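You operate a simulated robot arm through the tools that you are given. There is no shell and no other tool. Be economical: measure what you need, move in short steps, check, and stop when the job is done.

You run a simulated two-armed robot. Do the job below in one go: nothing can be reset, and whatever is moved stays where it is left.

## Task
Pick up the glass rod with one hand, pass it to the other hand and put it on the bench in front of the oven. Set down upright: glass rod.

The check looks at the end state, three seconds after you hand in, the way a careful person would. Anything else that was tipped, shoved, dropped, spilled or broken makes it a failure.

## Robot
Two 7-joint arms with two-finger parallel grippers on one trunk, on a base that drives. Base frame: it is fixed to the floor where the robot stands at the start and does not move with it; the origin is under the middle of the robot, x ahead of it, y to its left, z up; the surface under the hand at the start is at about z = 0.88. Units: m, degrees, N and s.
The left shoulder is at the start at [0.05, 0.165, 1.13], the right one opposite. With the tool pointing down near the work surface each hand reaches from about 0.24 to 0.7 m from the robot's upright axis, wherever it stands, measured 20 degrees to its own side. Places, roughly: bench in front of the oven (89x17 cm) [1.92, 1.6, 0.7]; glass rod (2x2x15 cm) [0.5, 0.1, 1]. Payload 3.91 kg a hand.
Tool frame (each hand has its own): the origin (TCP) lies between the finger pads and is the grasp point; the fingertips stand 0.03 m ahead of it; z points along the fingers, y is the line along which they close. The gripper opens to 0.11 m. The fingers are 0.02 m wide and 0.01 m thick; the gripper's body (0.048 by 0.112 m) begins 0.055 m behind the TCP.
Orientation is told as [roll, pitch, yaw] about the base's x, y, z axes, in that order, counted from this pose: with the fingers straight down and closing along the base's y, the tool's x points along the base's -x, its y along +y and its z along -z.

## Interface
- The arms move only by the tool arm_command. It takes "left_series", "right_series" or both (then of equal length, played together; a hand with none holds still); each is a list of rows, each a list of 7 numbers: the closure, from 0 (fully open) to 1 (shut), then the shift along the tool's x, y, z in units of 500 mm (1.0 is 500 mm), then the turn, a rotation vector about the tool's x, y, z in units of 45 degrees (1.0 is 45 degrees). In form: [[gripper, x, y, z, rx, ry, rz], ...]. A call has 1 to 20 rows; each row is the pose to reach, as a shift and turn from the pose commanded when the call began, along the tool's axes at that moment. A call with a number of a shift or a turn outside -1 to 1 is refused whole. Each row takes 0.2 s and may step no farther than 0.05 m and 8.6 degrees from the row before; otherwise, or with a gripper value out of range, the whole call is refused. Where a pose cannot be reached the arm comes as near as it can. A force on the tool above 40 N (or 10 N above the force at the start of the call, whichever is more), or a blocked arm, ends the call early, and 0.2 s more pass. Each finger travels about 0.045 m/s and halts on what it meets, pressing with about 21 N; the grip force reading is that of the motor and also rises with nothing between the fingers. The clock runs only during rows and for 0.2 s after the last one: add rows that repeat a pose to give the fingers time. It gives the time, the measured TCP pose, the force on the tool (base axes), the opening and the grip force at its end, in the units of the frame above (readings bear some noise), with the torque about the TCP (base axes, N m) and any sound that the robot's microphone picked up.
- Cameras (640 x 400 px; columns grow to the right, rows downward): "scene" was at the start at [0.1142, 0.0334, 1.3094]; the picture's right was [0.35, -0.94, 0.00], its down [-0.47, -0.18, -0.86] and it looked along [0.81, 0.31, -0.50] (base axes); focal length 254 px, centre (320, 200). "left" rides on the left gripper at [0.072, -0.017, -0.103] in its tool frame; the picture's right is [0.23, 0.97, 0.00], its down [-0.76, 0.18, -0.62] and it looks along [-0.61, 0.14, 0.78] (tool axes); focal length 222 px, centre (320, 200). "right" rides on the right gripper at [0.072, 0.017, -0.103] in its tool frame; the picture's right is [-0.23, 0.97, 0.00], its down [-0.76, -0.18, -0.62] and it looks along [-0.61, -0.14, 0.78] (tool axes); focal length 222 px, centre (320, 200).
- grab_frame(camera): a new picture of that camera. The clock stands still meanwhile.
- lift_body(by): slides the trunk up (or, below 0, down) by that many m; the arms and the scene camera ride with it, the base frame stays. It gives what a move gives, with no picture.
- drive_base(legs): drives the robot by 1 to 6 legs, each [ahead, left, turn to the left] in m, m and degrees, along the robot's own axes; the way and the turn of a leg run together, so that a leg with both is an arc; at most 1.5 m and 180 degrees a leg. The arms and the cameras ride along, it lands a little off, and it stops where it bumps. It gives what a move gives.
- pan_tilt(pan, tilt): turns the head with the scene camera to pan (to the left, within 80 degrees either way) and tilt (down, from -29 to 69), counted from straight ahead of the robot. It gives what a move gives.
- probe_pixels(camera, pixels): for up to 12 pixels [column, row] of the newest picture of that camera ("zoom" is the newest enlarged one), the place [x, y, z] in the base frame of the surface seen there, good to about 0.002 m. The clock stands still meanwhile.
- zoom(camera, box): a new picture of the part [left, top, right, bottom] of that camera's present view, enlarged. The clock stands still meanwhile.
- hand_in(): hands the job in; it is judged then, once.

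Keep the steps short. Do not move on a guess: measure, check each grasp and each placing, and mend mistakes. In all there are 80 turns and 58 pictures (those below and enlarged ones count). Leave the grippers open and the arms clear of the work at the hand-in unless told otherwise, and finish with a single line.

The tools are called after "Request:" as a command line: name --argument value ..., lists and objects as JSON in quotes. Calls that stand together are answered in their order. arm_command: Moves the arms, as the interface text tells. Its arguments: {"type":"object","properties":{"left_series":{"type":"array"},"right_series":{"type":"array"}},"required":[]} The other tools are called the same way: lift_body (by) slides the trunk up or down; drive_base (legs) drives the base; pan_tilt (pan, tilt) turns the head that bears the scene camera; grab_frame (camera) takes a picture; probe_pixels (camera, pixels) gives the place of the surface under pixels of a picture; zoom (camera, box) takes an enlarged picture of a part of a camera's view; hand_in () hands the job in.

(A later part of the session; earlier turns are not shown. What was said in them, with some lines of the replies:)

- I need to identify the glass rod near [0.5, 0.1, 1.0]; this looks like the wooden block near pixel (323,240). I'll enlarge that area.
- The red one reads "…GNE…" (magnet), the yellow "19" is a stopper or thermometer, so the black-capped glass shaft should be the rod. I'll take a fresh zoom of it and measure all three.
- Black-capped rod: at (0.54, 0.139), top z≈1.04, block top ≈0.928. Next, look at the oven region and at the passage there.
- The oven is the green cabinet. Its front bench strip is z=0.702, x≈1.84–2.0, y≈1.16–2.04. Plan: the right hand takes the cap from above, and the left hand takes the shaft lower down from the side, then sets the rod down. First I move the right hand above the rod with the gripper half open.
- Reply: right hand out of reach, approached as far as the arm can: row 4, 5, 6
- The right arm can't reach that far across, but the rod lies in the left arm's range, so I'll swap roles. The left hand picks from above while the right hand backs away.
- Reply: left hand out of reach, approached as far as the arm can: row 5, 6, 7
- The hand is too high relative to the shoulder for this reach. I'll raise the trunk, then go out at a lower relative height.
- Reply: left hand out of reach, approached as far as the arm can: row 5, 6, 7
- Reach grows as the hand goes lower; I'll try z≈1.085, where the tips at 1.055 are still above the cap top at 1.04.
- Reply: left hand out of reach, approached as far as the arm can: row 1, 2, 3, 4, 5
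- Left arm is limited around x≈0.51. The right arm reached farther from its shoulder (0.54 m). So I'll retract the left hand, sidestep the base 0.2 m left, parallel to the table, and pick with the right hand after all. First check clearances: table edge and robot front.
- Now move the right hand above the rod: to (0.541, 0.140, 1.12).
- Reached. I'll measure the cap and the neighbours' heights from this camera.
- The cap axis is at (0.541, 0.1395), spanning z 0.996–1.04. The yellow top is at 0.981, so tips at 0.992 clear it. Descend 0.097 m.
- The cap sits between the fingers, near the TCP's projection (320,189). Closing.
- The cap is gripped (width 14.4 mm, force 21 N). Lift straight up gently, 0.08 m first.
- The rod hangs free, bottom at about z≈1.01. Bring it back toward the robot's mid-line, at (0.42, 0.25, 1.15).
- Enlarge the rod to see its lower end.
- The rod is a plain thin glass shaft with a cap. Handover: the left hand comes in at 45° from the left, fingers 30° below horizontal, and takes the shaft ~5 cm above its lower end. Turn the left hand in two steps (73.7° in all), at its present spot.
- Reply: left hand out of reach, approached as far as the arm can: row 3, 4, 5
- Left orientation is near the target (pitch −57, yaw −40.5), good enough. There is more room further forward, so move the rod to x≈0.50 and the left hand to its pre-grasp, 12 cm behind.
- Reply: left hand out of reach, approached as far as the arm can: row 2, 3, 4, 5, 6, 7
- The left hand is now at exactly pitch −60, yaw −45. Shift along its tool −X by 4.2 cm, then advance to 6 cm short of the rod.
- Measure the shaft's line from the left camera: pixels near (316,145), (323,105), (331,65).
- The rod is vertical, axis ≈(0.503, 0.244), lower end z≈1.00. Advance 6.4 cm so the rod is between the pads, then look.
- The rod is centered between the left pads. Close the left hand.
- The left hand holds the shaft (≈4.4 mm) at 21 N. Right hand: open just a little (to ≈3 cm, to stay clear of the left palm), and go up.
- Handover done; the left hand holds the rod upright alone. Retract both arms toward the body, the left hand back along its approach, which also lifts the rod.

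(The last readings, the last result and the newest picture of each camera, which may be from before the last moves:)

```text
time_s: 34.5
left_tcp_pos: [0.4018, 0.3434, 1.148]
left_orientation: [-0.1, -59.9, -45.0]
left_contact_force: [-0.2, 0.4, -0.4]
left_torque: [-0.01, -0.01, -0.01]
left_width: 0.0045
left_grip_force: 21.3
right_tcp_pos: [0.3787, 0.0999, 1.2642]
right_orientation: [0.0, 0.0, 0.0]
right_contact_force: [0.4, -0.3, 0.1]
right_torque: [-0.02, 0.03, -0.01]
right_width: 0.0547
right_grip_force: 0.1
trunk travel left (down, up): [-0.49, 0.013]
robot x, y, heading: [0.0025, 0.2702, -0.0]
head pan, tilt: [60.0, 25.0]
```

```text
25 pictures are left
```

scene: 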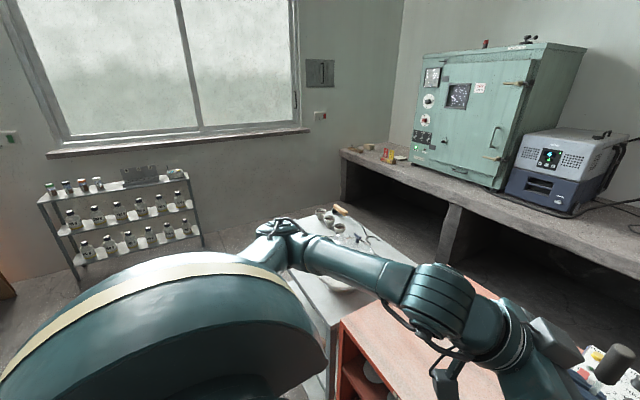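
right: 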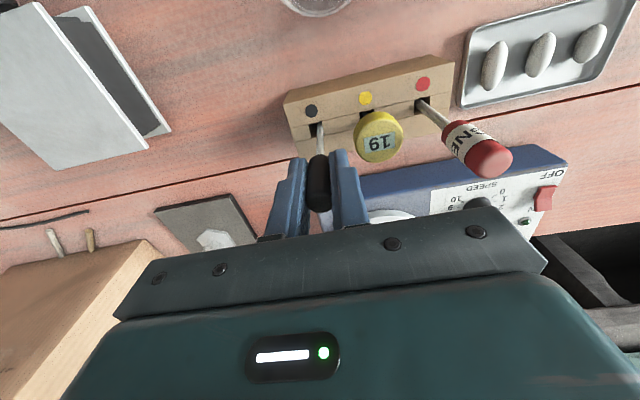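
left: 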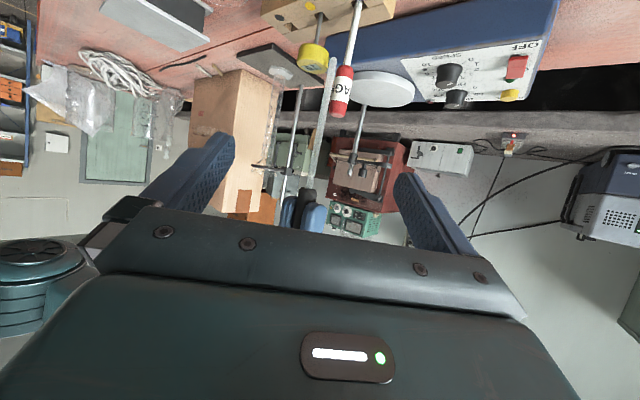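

Map the way around: trolley corners, bottle shelf, wall, bench front edge, floor.

Request:
probe_pixels --camera "scene" --pixels '[[332, 320], [318, 207], [410, 258], [204, 245], [185, 170], [310, 185], [343, 155], [450, 184], [560, 215], [240, 240], [440, 235], [500, 178]]'

```text
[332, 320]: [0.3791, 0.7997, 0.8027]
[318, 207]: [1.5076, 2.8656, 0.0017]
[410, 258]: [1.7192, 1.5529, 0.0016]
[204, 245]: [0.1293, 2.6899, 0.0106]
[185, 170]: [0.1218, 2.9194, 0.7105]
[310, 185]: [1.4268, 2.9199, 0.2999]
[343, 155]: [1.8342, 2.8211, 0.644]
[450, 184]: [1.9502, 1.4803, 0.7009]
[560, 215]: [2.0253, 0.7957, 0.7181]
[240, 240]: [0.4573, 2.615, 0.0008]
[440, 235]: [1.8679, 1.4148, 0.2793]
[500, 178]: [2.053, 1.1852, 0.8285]
```

Trolley lies at about x 0.37–0.85, y 0.75–1.4; the corridor to the wall (y≈2.9) is clear except for the bottle shelf at x<0.15, y>2.69. Back off a little, then sidestep left to y≈2.0.

Request:
drive_base --legs '[[-0.08, 0, 0], [0, 1.0, 0], [0, 0.7, 0]]'

Request:
pan_tilt --pan -15 --tilt 35

Request:
grab_frame --camera "scene"

```text
time_s: 50.5
left_tcp_pos: [0.3177, 2.0493, 1.1478]
left_orientation: [0.0, -59.9, -45.0]
left_contact_force: [0.9, 0.2, 0.8]
left_torque: [0.01, 0.02, 0.01]
left_width: 0.0042
left_grip_force: 21.0
right_tcp_pos: [0.2932, 1.8064, 1.2639]
right_orientation: [0.1, 0.0, 0.0]
right_contact_force: [0.3, 0.4, 0.3]
right_torque: [-0.02, 0.0, -0.01]
right_width: 0.0549
right_grip_force: 0.1
trunk travel left (down, up): [-0.49, 0.013]
robot x, y, heading: [-0.0824, 1.9765, -0.0]
head pan, tilt: [60.0, 25.0]
```

```text
time_s: 52.0
left_tcp_pos: [0.3173, 2.0498, 1.1477]
left_orientation: [0.0, -59.9, -44.8]
left_contact_force: [-0.1, -0.9, -0.7]
left_torque: [-0.01, 0.0, 0.0]
left_width: 0.0044
left_grip_force: 21.8
right_tcp_pos: [0.2941, 1.8075, 1.2636]
right_orientation: [0.0, 0.0, 0.0]
right_contact_force: [-0.2, -0.1, -0.2]
right_torque: [-0.03, 0.03, 0.0]
right_width: 0.0549
right_grip_force: 0.0
trunk travel left (down, up): [-0.49, 0.013]
robot x, y, heading: [-0.0862, 1.974, 0.2]
head pan, tilt: [-15.0, 35.0]
```

```text
24 pictures are left
```

scene: 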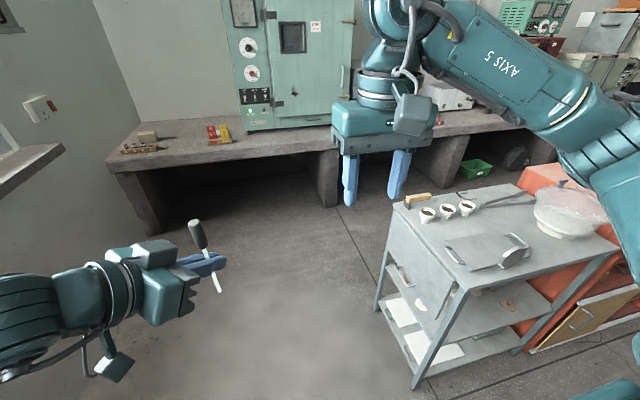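

Clear corridor. Measure the trolley's left side, bench edge and oven front.

Request:
probe_pixels --camera "scene" --pixels '[[396, 206], [378, 306], [414, 386], [460, 290], [108, 170], [320, 155], [247, 131], [335, 125], [300, 120], [212, 135], [195, 226], [219, 290]]'

```text
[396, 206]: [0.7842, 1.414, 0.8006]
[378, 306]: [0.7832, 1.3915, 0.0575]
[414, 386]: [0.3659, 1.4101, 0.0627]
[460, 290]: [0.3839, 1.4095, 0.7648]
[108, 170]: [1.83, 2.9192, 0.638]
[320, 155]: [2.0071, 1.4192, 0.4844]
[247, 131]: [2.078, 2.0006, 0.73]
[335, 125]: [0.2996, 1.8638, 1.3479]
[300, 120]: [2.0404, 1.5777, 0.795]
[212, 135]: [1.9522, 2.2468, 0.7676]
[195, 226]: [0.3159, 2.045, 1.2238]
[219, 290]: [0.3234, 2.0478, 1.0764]
```

Trolley ends at x 0.784, y 1.41; bench edge x≈1.83; oven door x≈2.04. Drive forward to x≈1.37, y≈1.77, facing the oven.

Request:
drive_base --legs '[[1.05, 0, 0], [0.4, -0.2, 0]]'

Request:
pan_tilt --pan 0 --tilt 45

Request:
grab_frame --camera "scene"

```text
time_s: 59.8
left_tcp_pos: [1.781, 1.8753, 1.1465]
left_orientation: [0.0, -59.9, -43.9]
left_contact_force: [0.5, -0.2, -0.5]
left_torque: [-0.01, -0.01, 0.0]
left_width: 0.0045
left_grip_force: 21.3
right_tcp_pos: [1.7625, 1.6307, 1.265]
right_orientation: [0.0, 0.0, 1.2]
right_contact_force: [0.4, 0.3, -0.9]
right_torque: [0.01, 0.05, 0.03]
right_width: 0.0549
right_grip_force: 0.1
trunk travel left (down, up): [-0.49, 0.013]
robot x, y, heading: [1.3844, 1.7929, 1.1]
head pan, tilt: [-15.0, 35.0]
```

```text
time_s: 60.5
left_tcp_pos: [1.7817, 1.8769, 1.1475]
left_orientation: [0.1, -59.9, -43.9]
left_contact_force: [1.2, -0.8, -0.3]
left_torque: [-0.03, -0.03, 0.03]
left_width: 0.0045
left_grip_force: 20.7
right_tcp_pos: [1.7609, 1.6312, 1.2645]
right_orientation: [-0.1, 0.0, 1.2]
right_contact_force: [-0.1, 0.4, -0.5]
right_torque: [-0.01, 0.0, -0.02]
right_width: 0.055
right_grip_force: 0.2
trunk travel left (down, up): [-0.49, 0.013]
robot x, y, heading: [1.3796, 1.793, 1.3]
head pan, tilt: [0.0, 45.0]
```

```text
23 pictures are left
```

scene: 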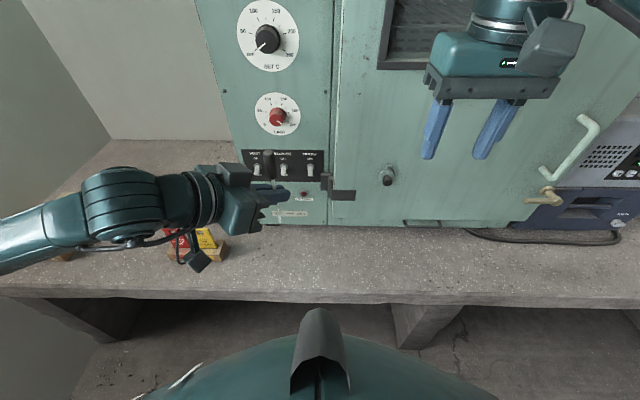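

The bench in front of the oven is clear. Measure the bench surface, edge and oven face here, then lower the trunk 0.31 m (rod end stays ~6 cm above bench level).

Request:
probe_pixels --camera "scene" --pixels '[[330, 240], [330, 265], [330, 293], [350, 226], [360, 215], [420, 228], [295, 222], [300, 265], [230, 265]]'

Request:
lift_body --by -0.31

Request:
grab_frame --camera "scene"

```text
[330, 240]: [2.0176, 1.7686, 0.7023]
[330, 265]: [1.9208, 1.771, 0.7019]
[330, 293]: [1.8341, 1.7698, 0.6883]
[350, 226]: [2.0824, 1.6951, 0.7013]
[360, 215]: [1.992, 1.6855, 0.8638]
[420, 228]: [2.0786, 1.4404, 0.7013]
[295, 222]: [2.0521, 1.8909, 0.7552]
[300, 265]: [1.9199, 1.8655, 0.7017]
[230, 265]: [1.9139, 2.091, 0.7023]
```

```text
time_s: 63.6
left_tcp_pos: [1.7809, 1.8751, 0.8377]
left_orientation: [0.0, -59.8, -43.9]
left_contact_force: [0.1, 0.3, -0.1]
left_torque: [0.01, 0.04, -0.01]
left_width: 0.0047
left_grip_force: 21.0
right_tcp_pos: [1.7627, 1.6311, 0.9535]
right_orientation: [-0.1, -0.1, 1.3]
right_contact_force: [-0.2, 0.1, -0.3]
right_torque: [0.01, -0.03, 0.0]
right_width: 0.0547
right_grip_force: 0.1
trunk travel left (down, up): [-0.18, 0.323]
robot x, y, heading: [1.3796, 1.7916, 1.1]
head pan, tilt: [0.0, 45.0]
```

```text
22 pictures are left
```

scene: 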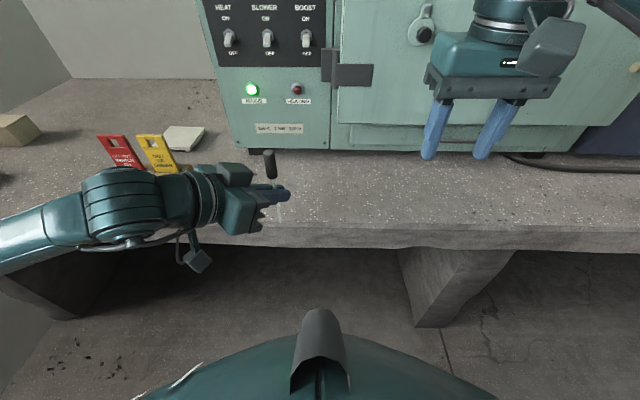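

Surface z=0.702, edge x≈1.835, oven foot x≈2.08. Move the rod over (1.90, 1.80), keeping height.

Request:
arm_command --left_series '[[1, -0.026, 0.011, 0.045, 0, 0, 0], [1, -0.052, 0.023, 0.09, 0, 0, 0], [1, -0.077, 0.034, 0.134, 0, 0, 0], [1, -0.103, 0.046, 0.179, 0, 0, 0], [1, -0.129, 0.057, 0.224, 0, 0, 0], [1, -0.129, 0.057, 0.224, 0, 0, 0]]'

Request:
zoom --camera "scene" --box '[230, 100, 390, 260]'

```text
time_s: 65.0
left_tcp_pos: [1.8944, 1.8064, 0.8353]
left_orientation: [0.1, -59.8, -43.8]
left_contact_force: [0.9, 0.2, -0.3]
left_torque: [-0.06, -0.01, -0.01]
left_width: 0.0044
left_grip_force: 21.1
right_tcp_pos: [1.7636, 1.6296, 0.9541]
right_orientation: [0.0, 0.0, 1.2]
right_contact_force: [-0.1, 0.3, 0.8]
right_torque: [0.0, -0.02, 0.03]
right_width: 0.0549
right_grip_force: 0.1
trunk travel left (down, up): [-0.18, 0.323]
robot x, y, heading: [1.3799, 1.7928, 1.3]
head pan, tilt: [0.0, 45.0]
```

```text
2.50 times, centred on (310, 180) of scene
```

zoom: 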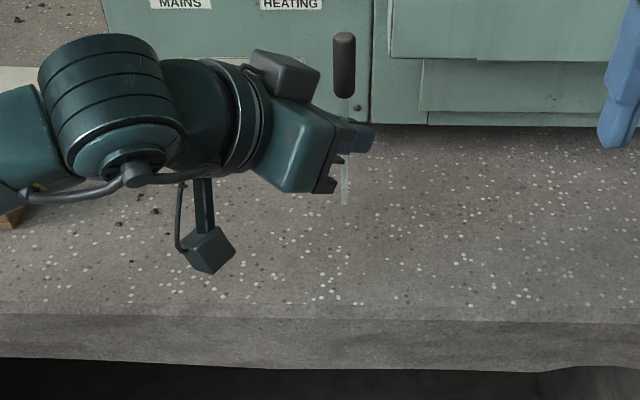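

Measure the rod's line and the lowest point of the left camera housing.

Request:
probe_pixels --camera "zoom" --pixels '[[344, 36], [344, 60], [344, 80], [344, 94], [345, 108], [345, 185], [345, 195], [345, 203], [210, 270], [188, 258], [232, 250], [290, 188]]'

```text
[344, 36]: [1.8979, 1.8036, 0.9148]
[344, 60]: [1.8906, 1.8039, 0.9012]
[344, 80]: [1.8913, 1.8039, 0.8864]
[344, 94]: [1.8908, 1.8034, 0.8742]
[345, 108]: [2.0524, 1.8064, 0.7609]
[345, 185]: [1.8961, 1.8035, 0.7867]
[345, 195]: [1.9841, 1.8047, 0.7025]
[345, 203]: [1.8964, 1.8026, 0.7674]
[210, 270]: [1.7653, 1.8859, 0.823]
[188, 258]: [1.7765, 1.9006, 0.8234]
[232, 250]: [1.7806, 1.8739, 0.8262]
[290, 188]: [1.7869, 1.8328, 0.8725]
```

The rod is vertical: cap axis x≈1.898, shaft axis x≈1.898, y≈1.803 throughout. Lower end at z 0.767, camera housing clear. Lower 6.0 cm.

Request:
arm_command --left_series '[[1, 0.026, 0, 0.015, 0, 0, 0], [1, 0.052, 0, 0.03, 0, 0, 0], [1, 0.078, 0, 0.045, 0, 0, 0], [1, 0.1037, 0, 0.0604, 0, 0, 0], [1, 0.1037, 0, 0.0604, 0, 0, 0]]'

Request:
zoom --camera "scene" --box '[280, 130, 360, 230]'

```text
time_s: 66.2
left_tcp_pos: [1.8944, 1.8078, 0.7765]
left_orientation: [0.0, -59.9, -43.9]
left_contact_force: [-0.5, 0.4, 0.3]
left_torque: [0.01, -0.02, -0.04]
left_width: 0.0045
left_grip_force: 21.0
right_tcp_pos: [1.762, 1.6312, 0.9542]
right_orientation: [0.0, 0.0, 1.1]
right_contact_force: [0.0, -0.3, -1.1]
right_torque: [0.04, 0.02, -0.02]
right_width: 0.055
right_grip_force: 0.0
trunk travel left (down, up): [-0.18, 0.323]
robot x, y, heading: [1.3804, 1.7936, 1.2]
head pan, tilt: [0.0, 45.0]
```

```text
4.00 times, centred on (320, 180) of scene
```

zoom: 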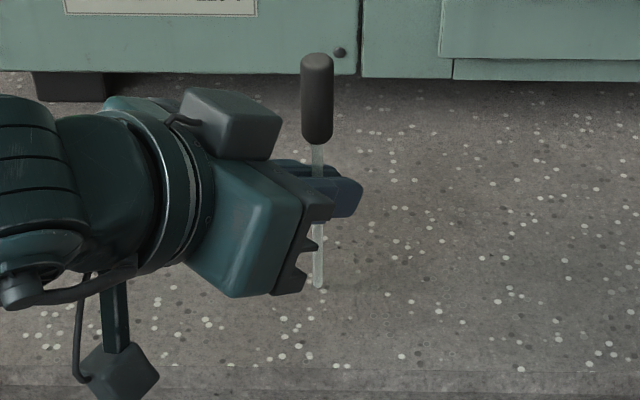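

Measure the line again with more points before touching down.

Request:
probe_pixels --camera "zoom" --pixels '[[316, 75], [317, 90], [317, 105], [317, 120], [317, 135], [318, 160], [319, 235], [319, 250], [319, 265], [319, 280], [318, 270], [318, 245]]'

```text
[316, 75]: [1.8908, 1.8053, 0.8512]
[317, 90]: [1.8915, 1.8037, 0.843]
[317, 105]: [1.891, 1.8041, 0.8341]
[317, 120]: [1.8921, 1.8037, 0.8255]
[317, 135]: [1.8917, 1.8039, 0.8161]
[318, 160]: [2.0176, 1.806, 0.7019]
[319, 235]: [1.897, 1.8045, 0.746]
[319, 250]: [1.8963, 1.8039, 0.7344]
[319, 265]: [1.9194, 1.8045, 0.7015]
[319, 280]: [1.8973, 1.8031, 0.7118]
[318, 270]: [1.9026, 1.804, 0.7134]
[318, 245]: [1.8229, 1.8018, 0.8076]
```

Tilt under 0.5°. Now ease down in 1 mm rows, watching the force (z).

Request:
arm_command --left_series '[[1, 0.0017, 0, 0.001, 0, 0, 0], [1, 0.0035, 0, 0.002, 0, 0, 0], [1, 0.0052, 0, 0.003, 0, 0, 0], [1, 0.0069, 0, 0.004, 0, 0, 0], [1, 0.0069, 0, 0.004, 0, 0, 0]]'

```text
time_s: 67.4
left_tcp_pos: [1.8937, 1.8059, 0.773]
left_orientation: [0.0, -60.0, -44.0]
left_contact_force: [0.0, -1.0, 1.1]
left_torque: [-0.07, -0.05, -0.01]
left_width: 0.0044
left_grip_force: 21.0
right_tcp_pos: [1.7625, 1.6297, 0.9553]
right_orientation: [0.0, -0.1, 1.2]
right_contact_force: [-0.1, 0.1, 0.1]
right_torque: [0.0, -0.03, 0.0]
right_width: 0.0547
right_grip_force: 0.0
trunk travel left (down, up): [-0.18, 0.323]
robot x, y, heading: [1.3803, 1.7907, 1.2]
head pan, tilt: [0.0, 45.0]
```

Still within noise. Another 1.5 mm in small rows.

Request:
arm_command --left_series '[[1, 0.0009, 0, 0.0005, 0, 0, 0], [1, 0.0017, 0, 0.001, 0, 0, 0], [1, 0.0026, 0, 0.0015, 0, 0, 0], [1, 0.0026, 0, 0.0015, 0, 0, 0]]'

```text
time_s: 68.4
left_tcp_pos: [1.8942, 1.8059, 0.7733]
left_orientation: [0.2, -60.2, -44.1]
left_contact_force: [-0.7, 1.7, 9.6]
left_torque: [0.0, 0.02, 0.01]
left_width: 0.0046
left_grip_force: 21.0
right_tcp_pos: [1.7622, 1.6302, 0.9551]
right_orientation: [0.0, 0.0, 1.3]
right_contact_force: [0.7, 0.3, 0.5]
right_torque: [0.0, 0.02, 0.01]
right_width: 0.055
right_grip_force: 0.0
trunk travel left (down, up): [-0.18, 0.323]
robot x, y, heading: [1.3771, 1.7893, 1.1]
head pan, tilt: [0.0, 45.0]
```

Touchdown (9.6 N up). Relax by 0.9 mm to a light touch.

Request:
arm_command --left_series '[[1, -0.0008, 0, -0.0004, 0, 0, 0], [1, -0.0015, 0, -0.0009, 0, 0, 0], [1, -0.0015, 0, -0.0009, 0, 0, 0]]'

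Request:
zoom --camera "scene" --box '[290, 130, 350, 230]'

```text
time_s: 69.2
left_tcp_pos: [1.8948, 1.8068, 0.773]
left_orientation: [0.0, -59.9, -43.9]
left_contact_force: [1.0, -1.6, 7.3]
left_torque: [-0.14, -0.11, 0.03]
left_width: 0.0046
left_grip_force: 21.7
right_tcp_pos: [1.7615, 1.6298, 0.9545]
right_orientation: [0.0, 0.0, 1.1]
right_contact_force: [0.7, 0.2, 1.0]
right_torque: [0.02, 0.01, 0.0]
right_width: 0.0551
right_grip_force: 0.1
trunk travel left (down, up): [-0.18, 0.323]
robot x, y, heading: [1.3827, 1.7905, 1.1]
head pan, tilt: [0.0, 45.0]
```

```text
4.00 times, centred on (320, 180) of scene
```

zoom: 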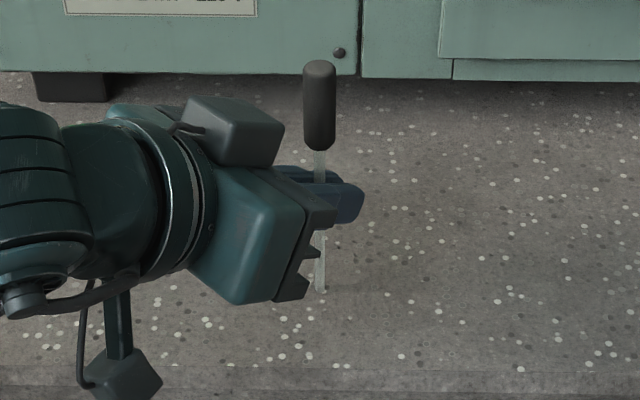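

Still 7 N. Ease up another 0.7 mm.

Request:
arm_command --left_series '[[1, -0.0006, 0, -0.0003, 0, 0, 0], [1, -0.0012, 0, -0.0007, 0, 0, 0], [1, -0.0012, 0, -0.0007, 0, 0, 0]]'

Request:
probe_pixels --camera "zoom" --pixels '[[318, 80], [318, 95], [318, 110], [318, 125], [318, 140], [320, 240], [320, 250], [320, 260], [320, 270], [320, 280], [320, 288], [319, 160]]'

```text
time_s: 70.0
left_tcp_pos: [1.8934, 1.8074, 0.7726]
left_orientation: [0.1, -60.0, -43.9]
left_contact_force: [0.4, 0.2, 7.3]
left_torque: [-0.02, -0.02, 0.02]
left_width: 0.0046
left_grip_force: 21.3
right_tcp_pos: [1.7629, 1.6298, 0.9545]
right_orientation: [0.0, 0.0, 1.1]
right_contact_force: [0.1, 0.1, 0.2]
right_torque: [-0.01, 0.0, 0.01]
right_width: 0.0553
right_grip_force: 0.0
trunk travel left (down, up): [-0.18, 0.323]
robot x, y, heading: [1.3816, 1.7885, 1.0]
head pan, tilt: [0.0, 45.0]
```

```text
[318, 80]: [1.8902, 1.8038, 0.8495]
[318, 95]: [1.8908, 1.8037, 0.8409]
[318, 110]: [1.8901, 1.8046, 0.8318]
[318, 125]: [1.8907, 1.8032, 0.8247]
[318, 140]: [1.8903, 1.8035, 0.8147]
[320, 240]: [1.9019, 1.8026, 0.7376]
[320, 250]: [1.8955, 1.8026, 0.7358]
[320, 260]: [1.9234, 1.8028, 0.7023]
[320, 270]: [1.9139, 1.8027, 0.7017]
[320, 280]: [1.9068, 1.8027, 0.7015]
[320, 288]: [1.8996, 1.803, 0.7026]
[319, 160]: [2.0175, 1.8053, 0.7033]
```

Geometry still vertical. Force still 7 N, so raise 1 mm more.

Request:
arm_command --left_series '[[1, -0.0009, 0, -0.0005, 0, 0, 0], [1, -0.0017, 0, -0.001, 0, 0, 0], [1, -0.0017, 0, -0.001, 0, 0, 0]]'

```text
time_s: 70.8
left_tcp_pos: [1.8929, 1.8063, 0.7742]
left_orientation: [0.1, -59.8, -43.8]
left_contact_force: [-1.6, 1.0, 3.0]
left_torque: [0.01, 0.1, 0.0]
left_width: 0.0047
left_grip_force: 21.2
right_tcp_pos: [1.7624, 1.6307, 0.9538]
right_orientation: [-0.1, 0.0, 1.3]
right_contact_force: [0.2, 0.2, 1.1]
right_torque: [-0.03, 0.0, 0.0]
right_width: 0.055
right_grip_force: 0.1
trunk travel left (down, up): [-0.18, 0.323]
robot x, y, heading: [1.378, 1.7913, 1.3]
head pan, tilt: [0.0, 45.0]
```

Light contact (3 N). Open just a crack, to about 9 mm, so the fingers still cage the rod, and look.

Request:
arm_command --left_series '[[0.94, -0.0004, 0, -0.0003, 0, 0, 0], [0.92, -0.0004, 0, -0.0003, 0, 0, 0], [0.92, -0.0004, 0, -0.0003, 0, 0, 0], [0.92, -0.0004, 0, -0.0003, 0, 0, 0]]'

Request:
zoom --camera "scene" --box '[290, 130, 350, 230]'

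```text
time_s: 71.8
left_tcp_pos: [1.894, 1.8059, 0.7744]
left_orientation: [0.0, -59.8, -43.9]
left_contact_force: [0.3, -0.8, 0.8]
left_torque: [-0.01, 0.01, 0.01]
left_width: 0.0088
left_grip_force: 0.1
right_tcp_pos: [1.7624, 1.6308, 0.953]
right_orientation: [0.1, 0.1, 1.2]
right_contact_force: [-0.6, 0.1, 0.3]
right_torque: [0.02, 0.01, 0.01]
right_width: 0.0551
right_grip_force: 0.0
trunk travel left (down, up): [-0.18, 0.323]
robot x, y, heading: [1.3781, 1.7907, 1.5]
head pan, tilt: [0.0, 45.0]
```

```text
4.00 times, centred on (320, 180) of scene
```

zoom: 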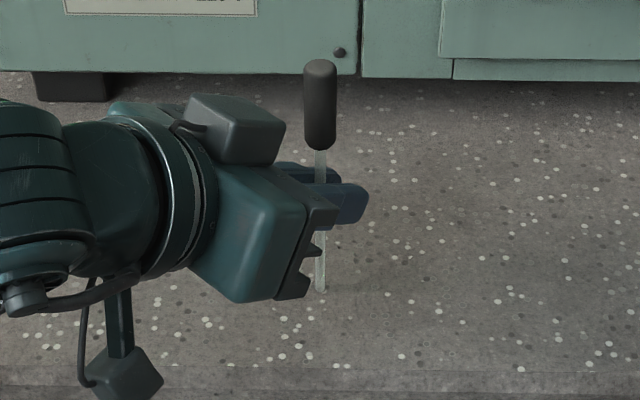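

The rod looks unmoved. Wait 1.6 s in the cage and probe for drift.

Request:
arm_command --left_series '[[0.92, 0, 0, 0, 0, 0, 0], [0.91, 0, 0, 0, 0, 0, 0], [0.9, 0, 0, 0, 0, 0, 0], [0.89, 0, 0, 0, 0, 0, 0], [0.88, 0, 0, 0, 0, 0, 0], [0.87, 0, 0, 0, 0, 0, 0], [0.87, 0, 0, 0, 0, 0, 0], [0.87, 0, 0, 0, 0, 0, 0]]'

Request:
zoom --camera "scene" --box '[290, 130, 350, 230]'

Request:
probe_pixels --camera "zoom" --pixels '[[319, 80], [319, 95], [319, 110], [319, 125], [319, 140], [320, 245], [320, 250], [320, 255], [320, 265], [320, 275], [320, 283], [320, 289]]'

```text
time_s: 73.6
left_tcp_pos: [1.8935, 1.8064, 0.7744]
left_orientation: [0.0, -60.0, -43.8]
left_contact_force: [0.3, -0.5, 0.0]
left_torque: [0.01, 0.0, 0.02]
left_width: 0.0141
left_grip_force: 0.1
right_tcp_pos: [1.7634, 1.6306, 0.9536]
right_orientation: [0.0, 0.0, 1.3]
right_contact_force: [0.4, 0.3, 0.0]
right_torque: [0.0, -0.03, 0.01]
right_width: 0.055
right_grip_force: 0.1
trunk travel left (down, up): [-0.18, 0.323]
robot x, y, heading: [1.3809, 1.7908, 1.0]
head pan, tilt: [0.0, 45.0]
```

```text
4.00 times, centred on (320, 180) of scene
```

zoom: 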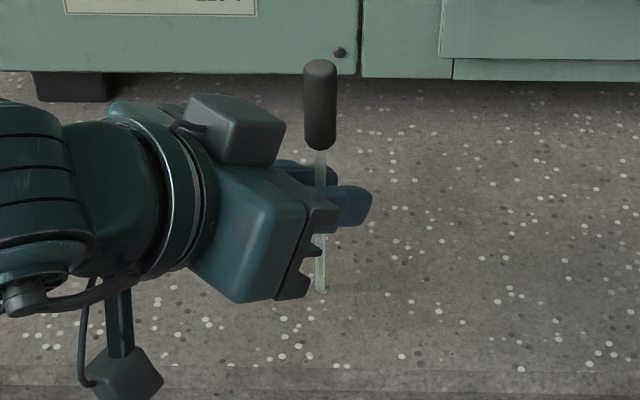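

```text
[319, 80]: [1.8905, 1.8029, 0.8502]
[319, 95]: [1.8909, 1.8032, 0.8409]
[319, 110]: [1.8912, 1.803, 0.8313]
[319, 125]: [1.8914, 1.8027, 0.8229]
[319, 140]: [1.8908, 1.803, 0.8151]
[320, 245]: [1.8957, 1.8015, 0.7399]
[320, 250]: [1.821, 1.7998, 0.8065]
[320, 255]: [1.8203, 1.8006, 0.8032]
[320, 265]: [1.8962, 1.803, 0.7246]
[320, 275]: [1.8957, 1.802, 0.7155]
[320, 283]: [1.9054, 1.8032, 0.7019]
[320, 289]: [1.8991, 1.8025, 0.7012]
```

It stands on its own, vertical and unchanged. Open slowly to ~5.5 cm, then withdraw gently straight back along the fingers.

Request:
arm_command --left_series '[[0.8, 0, 0, 0, 0, 0, 0], [0.7, 0, 0, 0, 0, 0, 0], [0.6, 0, 0, 0, 0, 0, 0], [0.5, 0, 0, 0, 0, 0, 0], [0.5, 0, 0, 0, 0, 0, 0], [0.5, 0, 0, -0.01, 0, 0, 0], [0.5, 0, 0, -0.03, 0, 0, 0], [0.5, 0, 0, -0.06, 0, 0, 0], [0.5, 0, 0, -0.1, 0, 0, 0], [0.5, 0, 0, -0.14, 0, 0, 0], [0.5, 0, 0, -0.18, 0, 0, 0], [0.5, 0, 0, -0.22, 0, 0, 0], [0.4, 0, 0, -0.22, 0, 0, 0]]'

Request:
grab_frame --camera "scene"

```text
time_s: 76.4
left_tcp_pos: [1.8257, 1.8722, 0.8292]
left_orientation: [0.0, -59.9, -43.8]
left_contact_force: [0.0, 0.6, -0.1]
left_torque: [-0.01, 0.0, -0.04]
left_width: 0.0659
left_grip_force: 0.0
right_tcp_pos: [1.7628, 1.6295, 0.9543]
right_orientation: [0.0, 0.1, 1.2]
right_contact_force: [0.0, 0.3, 0.1]
right_torque: [0.0, 0.01, 0.02]
right_width: 0.0552
right_grip_force: 0.0
trunk travel left (down, up): [-0.18, 0.323]
robot x, y, heading: [1.3843, 1.7901, 1.4]
head pan, tilt: [0.0, 45.0]
```

```text
16 pictures are left
```

scene: 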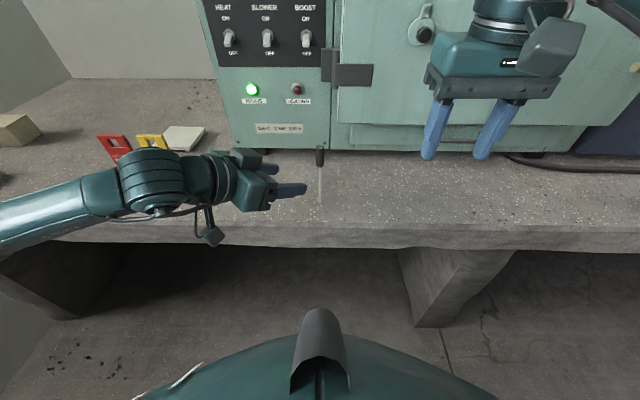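

The rod stands alone at (320,175). Withdraw the left arm a bit more and open both grippers fully.

Request:
arm_command --left_series '[[0.2, 0, 0, -0.05, 0, 0, 0], [0.0, 0, 0, -0.1, 0, 0, 0], [0.0, 0, 0, -0.1, 0, 0, 0], [0.0, 0, 0, -0.1, 0, 0, 0], [0.0, 0, 0, -0.1, 0, 0, 0]]' --right_series '[[0.4, 0, 0, 0, 0, 0, 0], [0.2, 0, 0, 0, 0, 0, 0], [0, 0, 0, 0, 0, 0, 0], [0, 0, 0, 0, 0, 0, 0], [0, 0, 0, 0, 0, 0, 0]]'

Request:
zoom --camera "scene" --box '[240, 110, 400, 240]'

```text
time_s: 77.6
left_tcp_pos: [1.7947, 1.9017, 0.8545]
left_orientation: [0.0, -59.9, -43.9]
left_contact_force: [0.7, -0.6, 0.9]
left_torque: [-0.01, 0.0, -0.01]
left_width: 0.1099
left_grip_force: 0.0
right_tcp_pos: [1.7642, 1.631, 0.9542]
right_orientation: [0.0, 0.0, 1.2]
right_contact_force: [-0.6, -0.5, -0.4]
right_torque: [0.0, -0.03, 0.02]
right_width: 0.11
right_grip_force: 0.0
trunk travel left (down, up): [-0.18, 0.323]
robot x, y, heading: [1.3816, 1.7913, 1.3]
head pan, tilt: [0.0, 45.0]
```

```text
3.08 times, centred on (320, 175) of scene
```

zoom: 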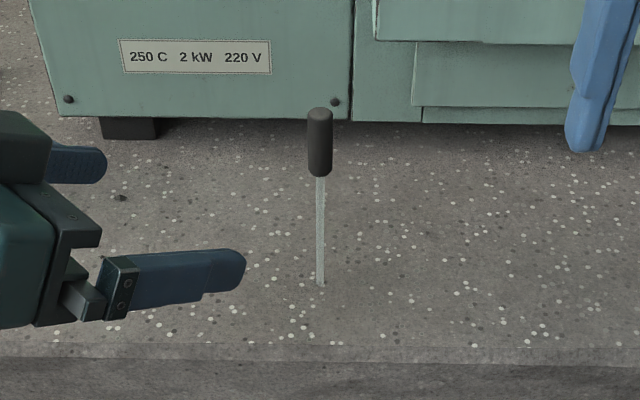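

The rod stands upright on its own in front of the oven, both grippers are open, and the hands are clear of it. Handing in.

Request:
hand_in

```text
The job is handed in.
```

The right hand picked up the glass rod, passed it to the left hand, and it now stands upright on the bench in front of the oven; nothing else was seen disturbed, and the job is handed in.
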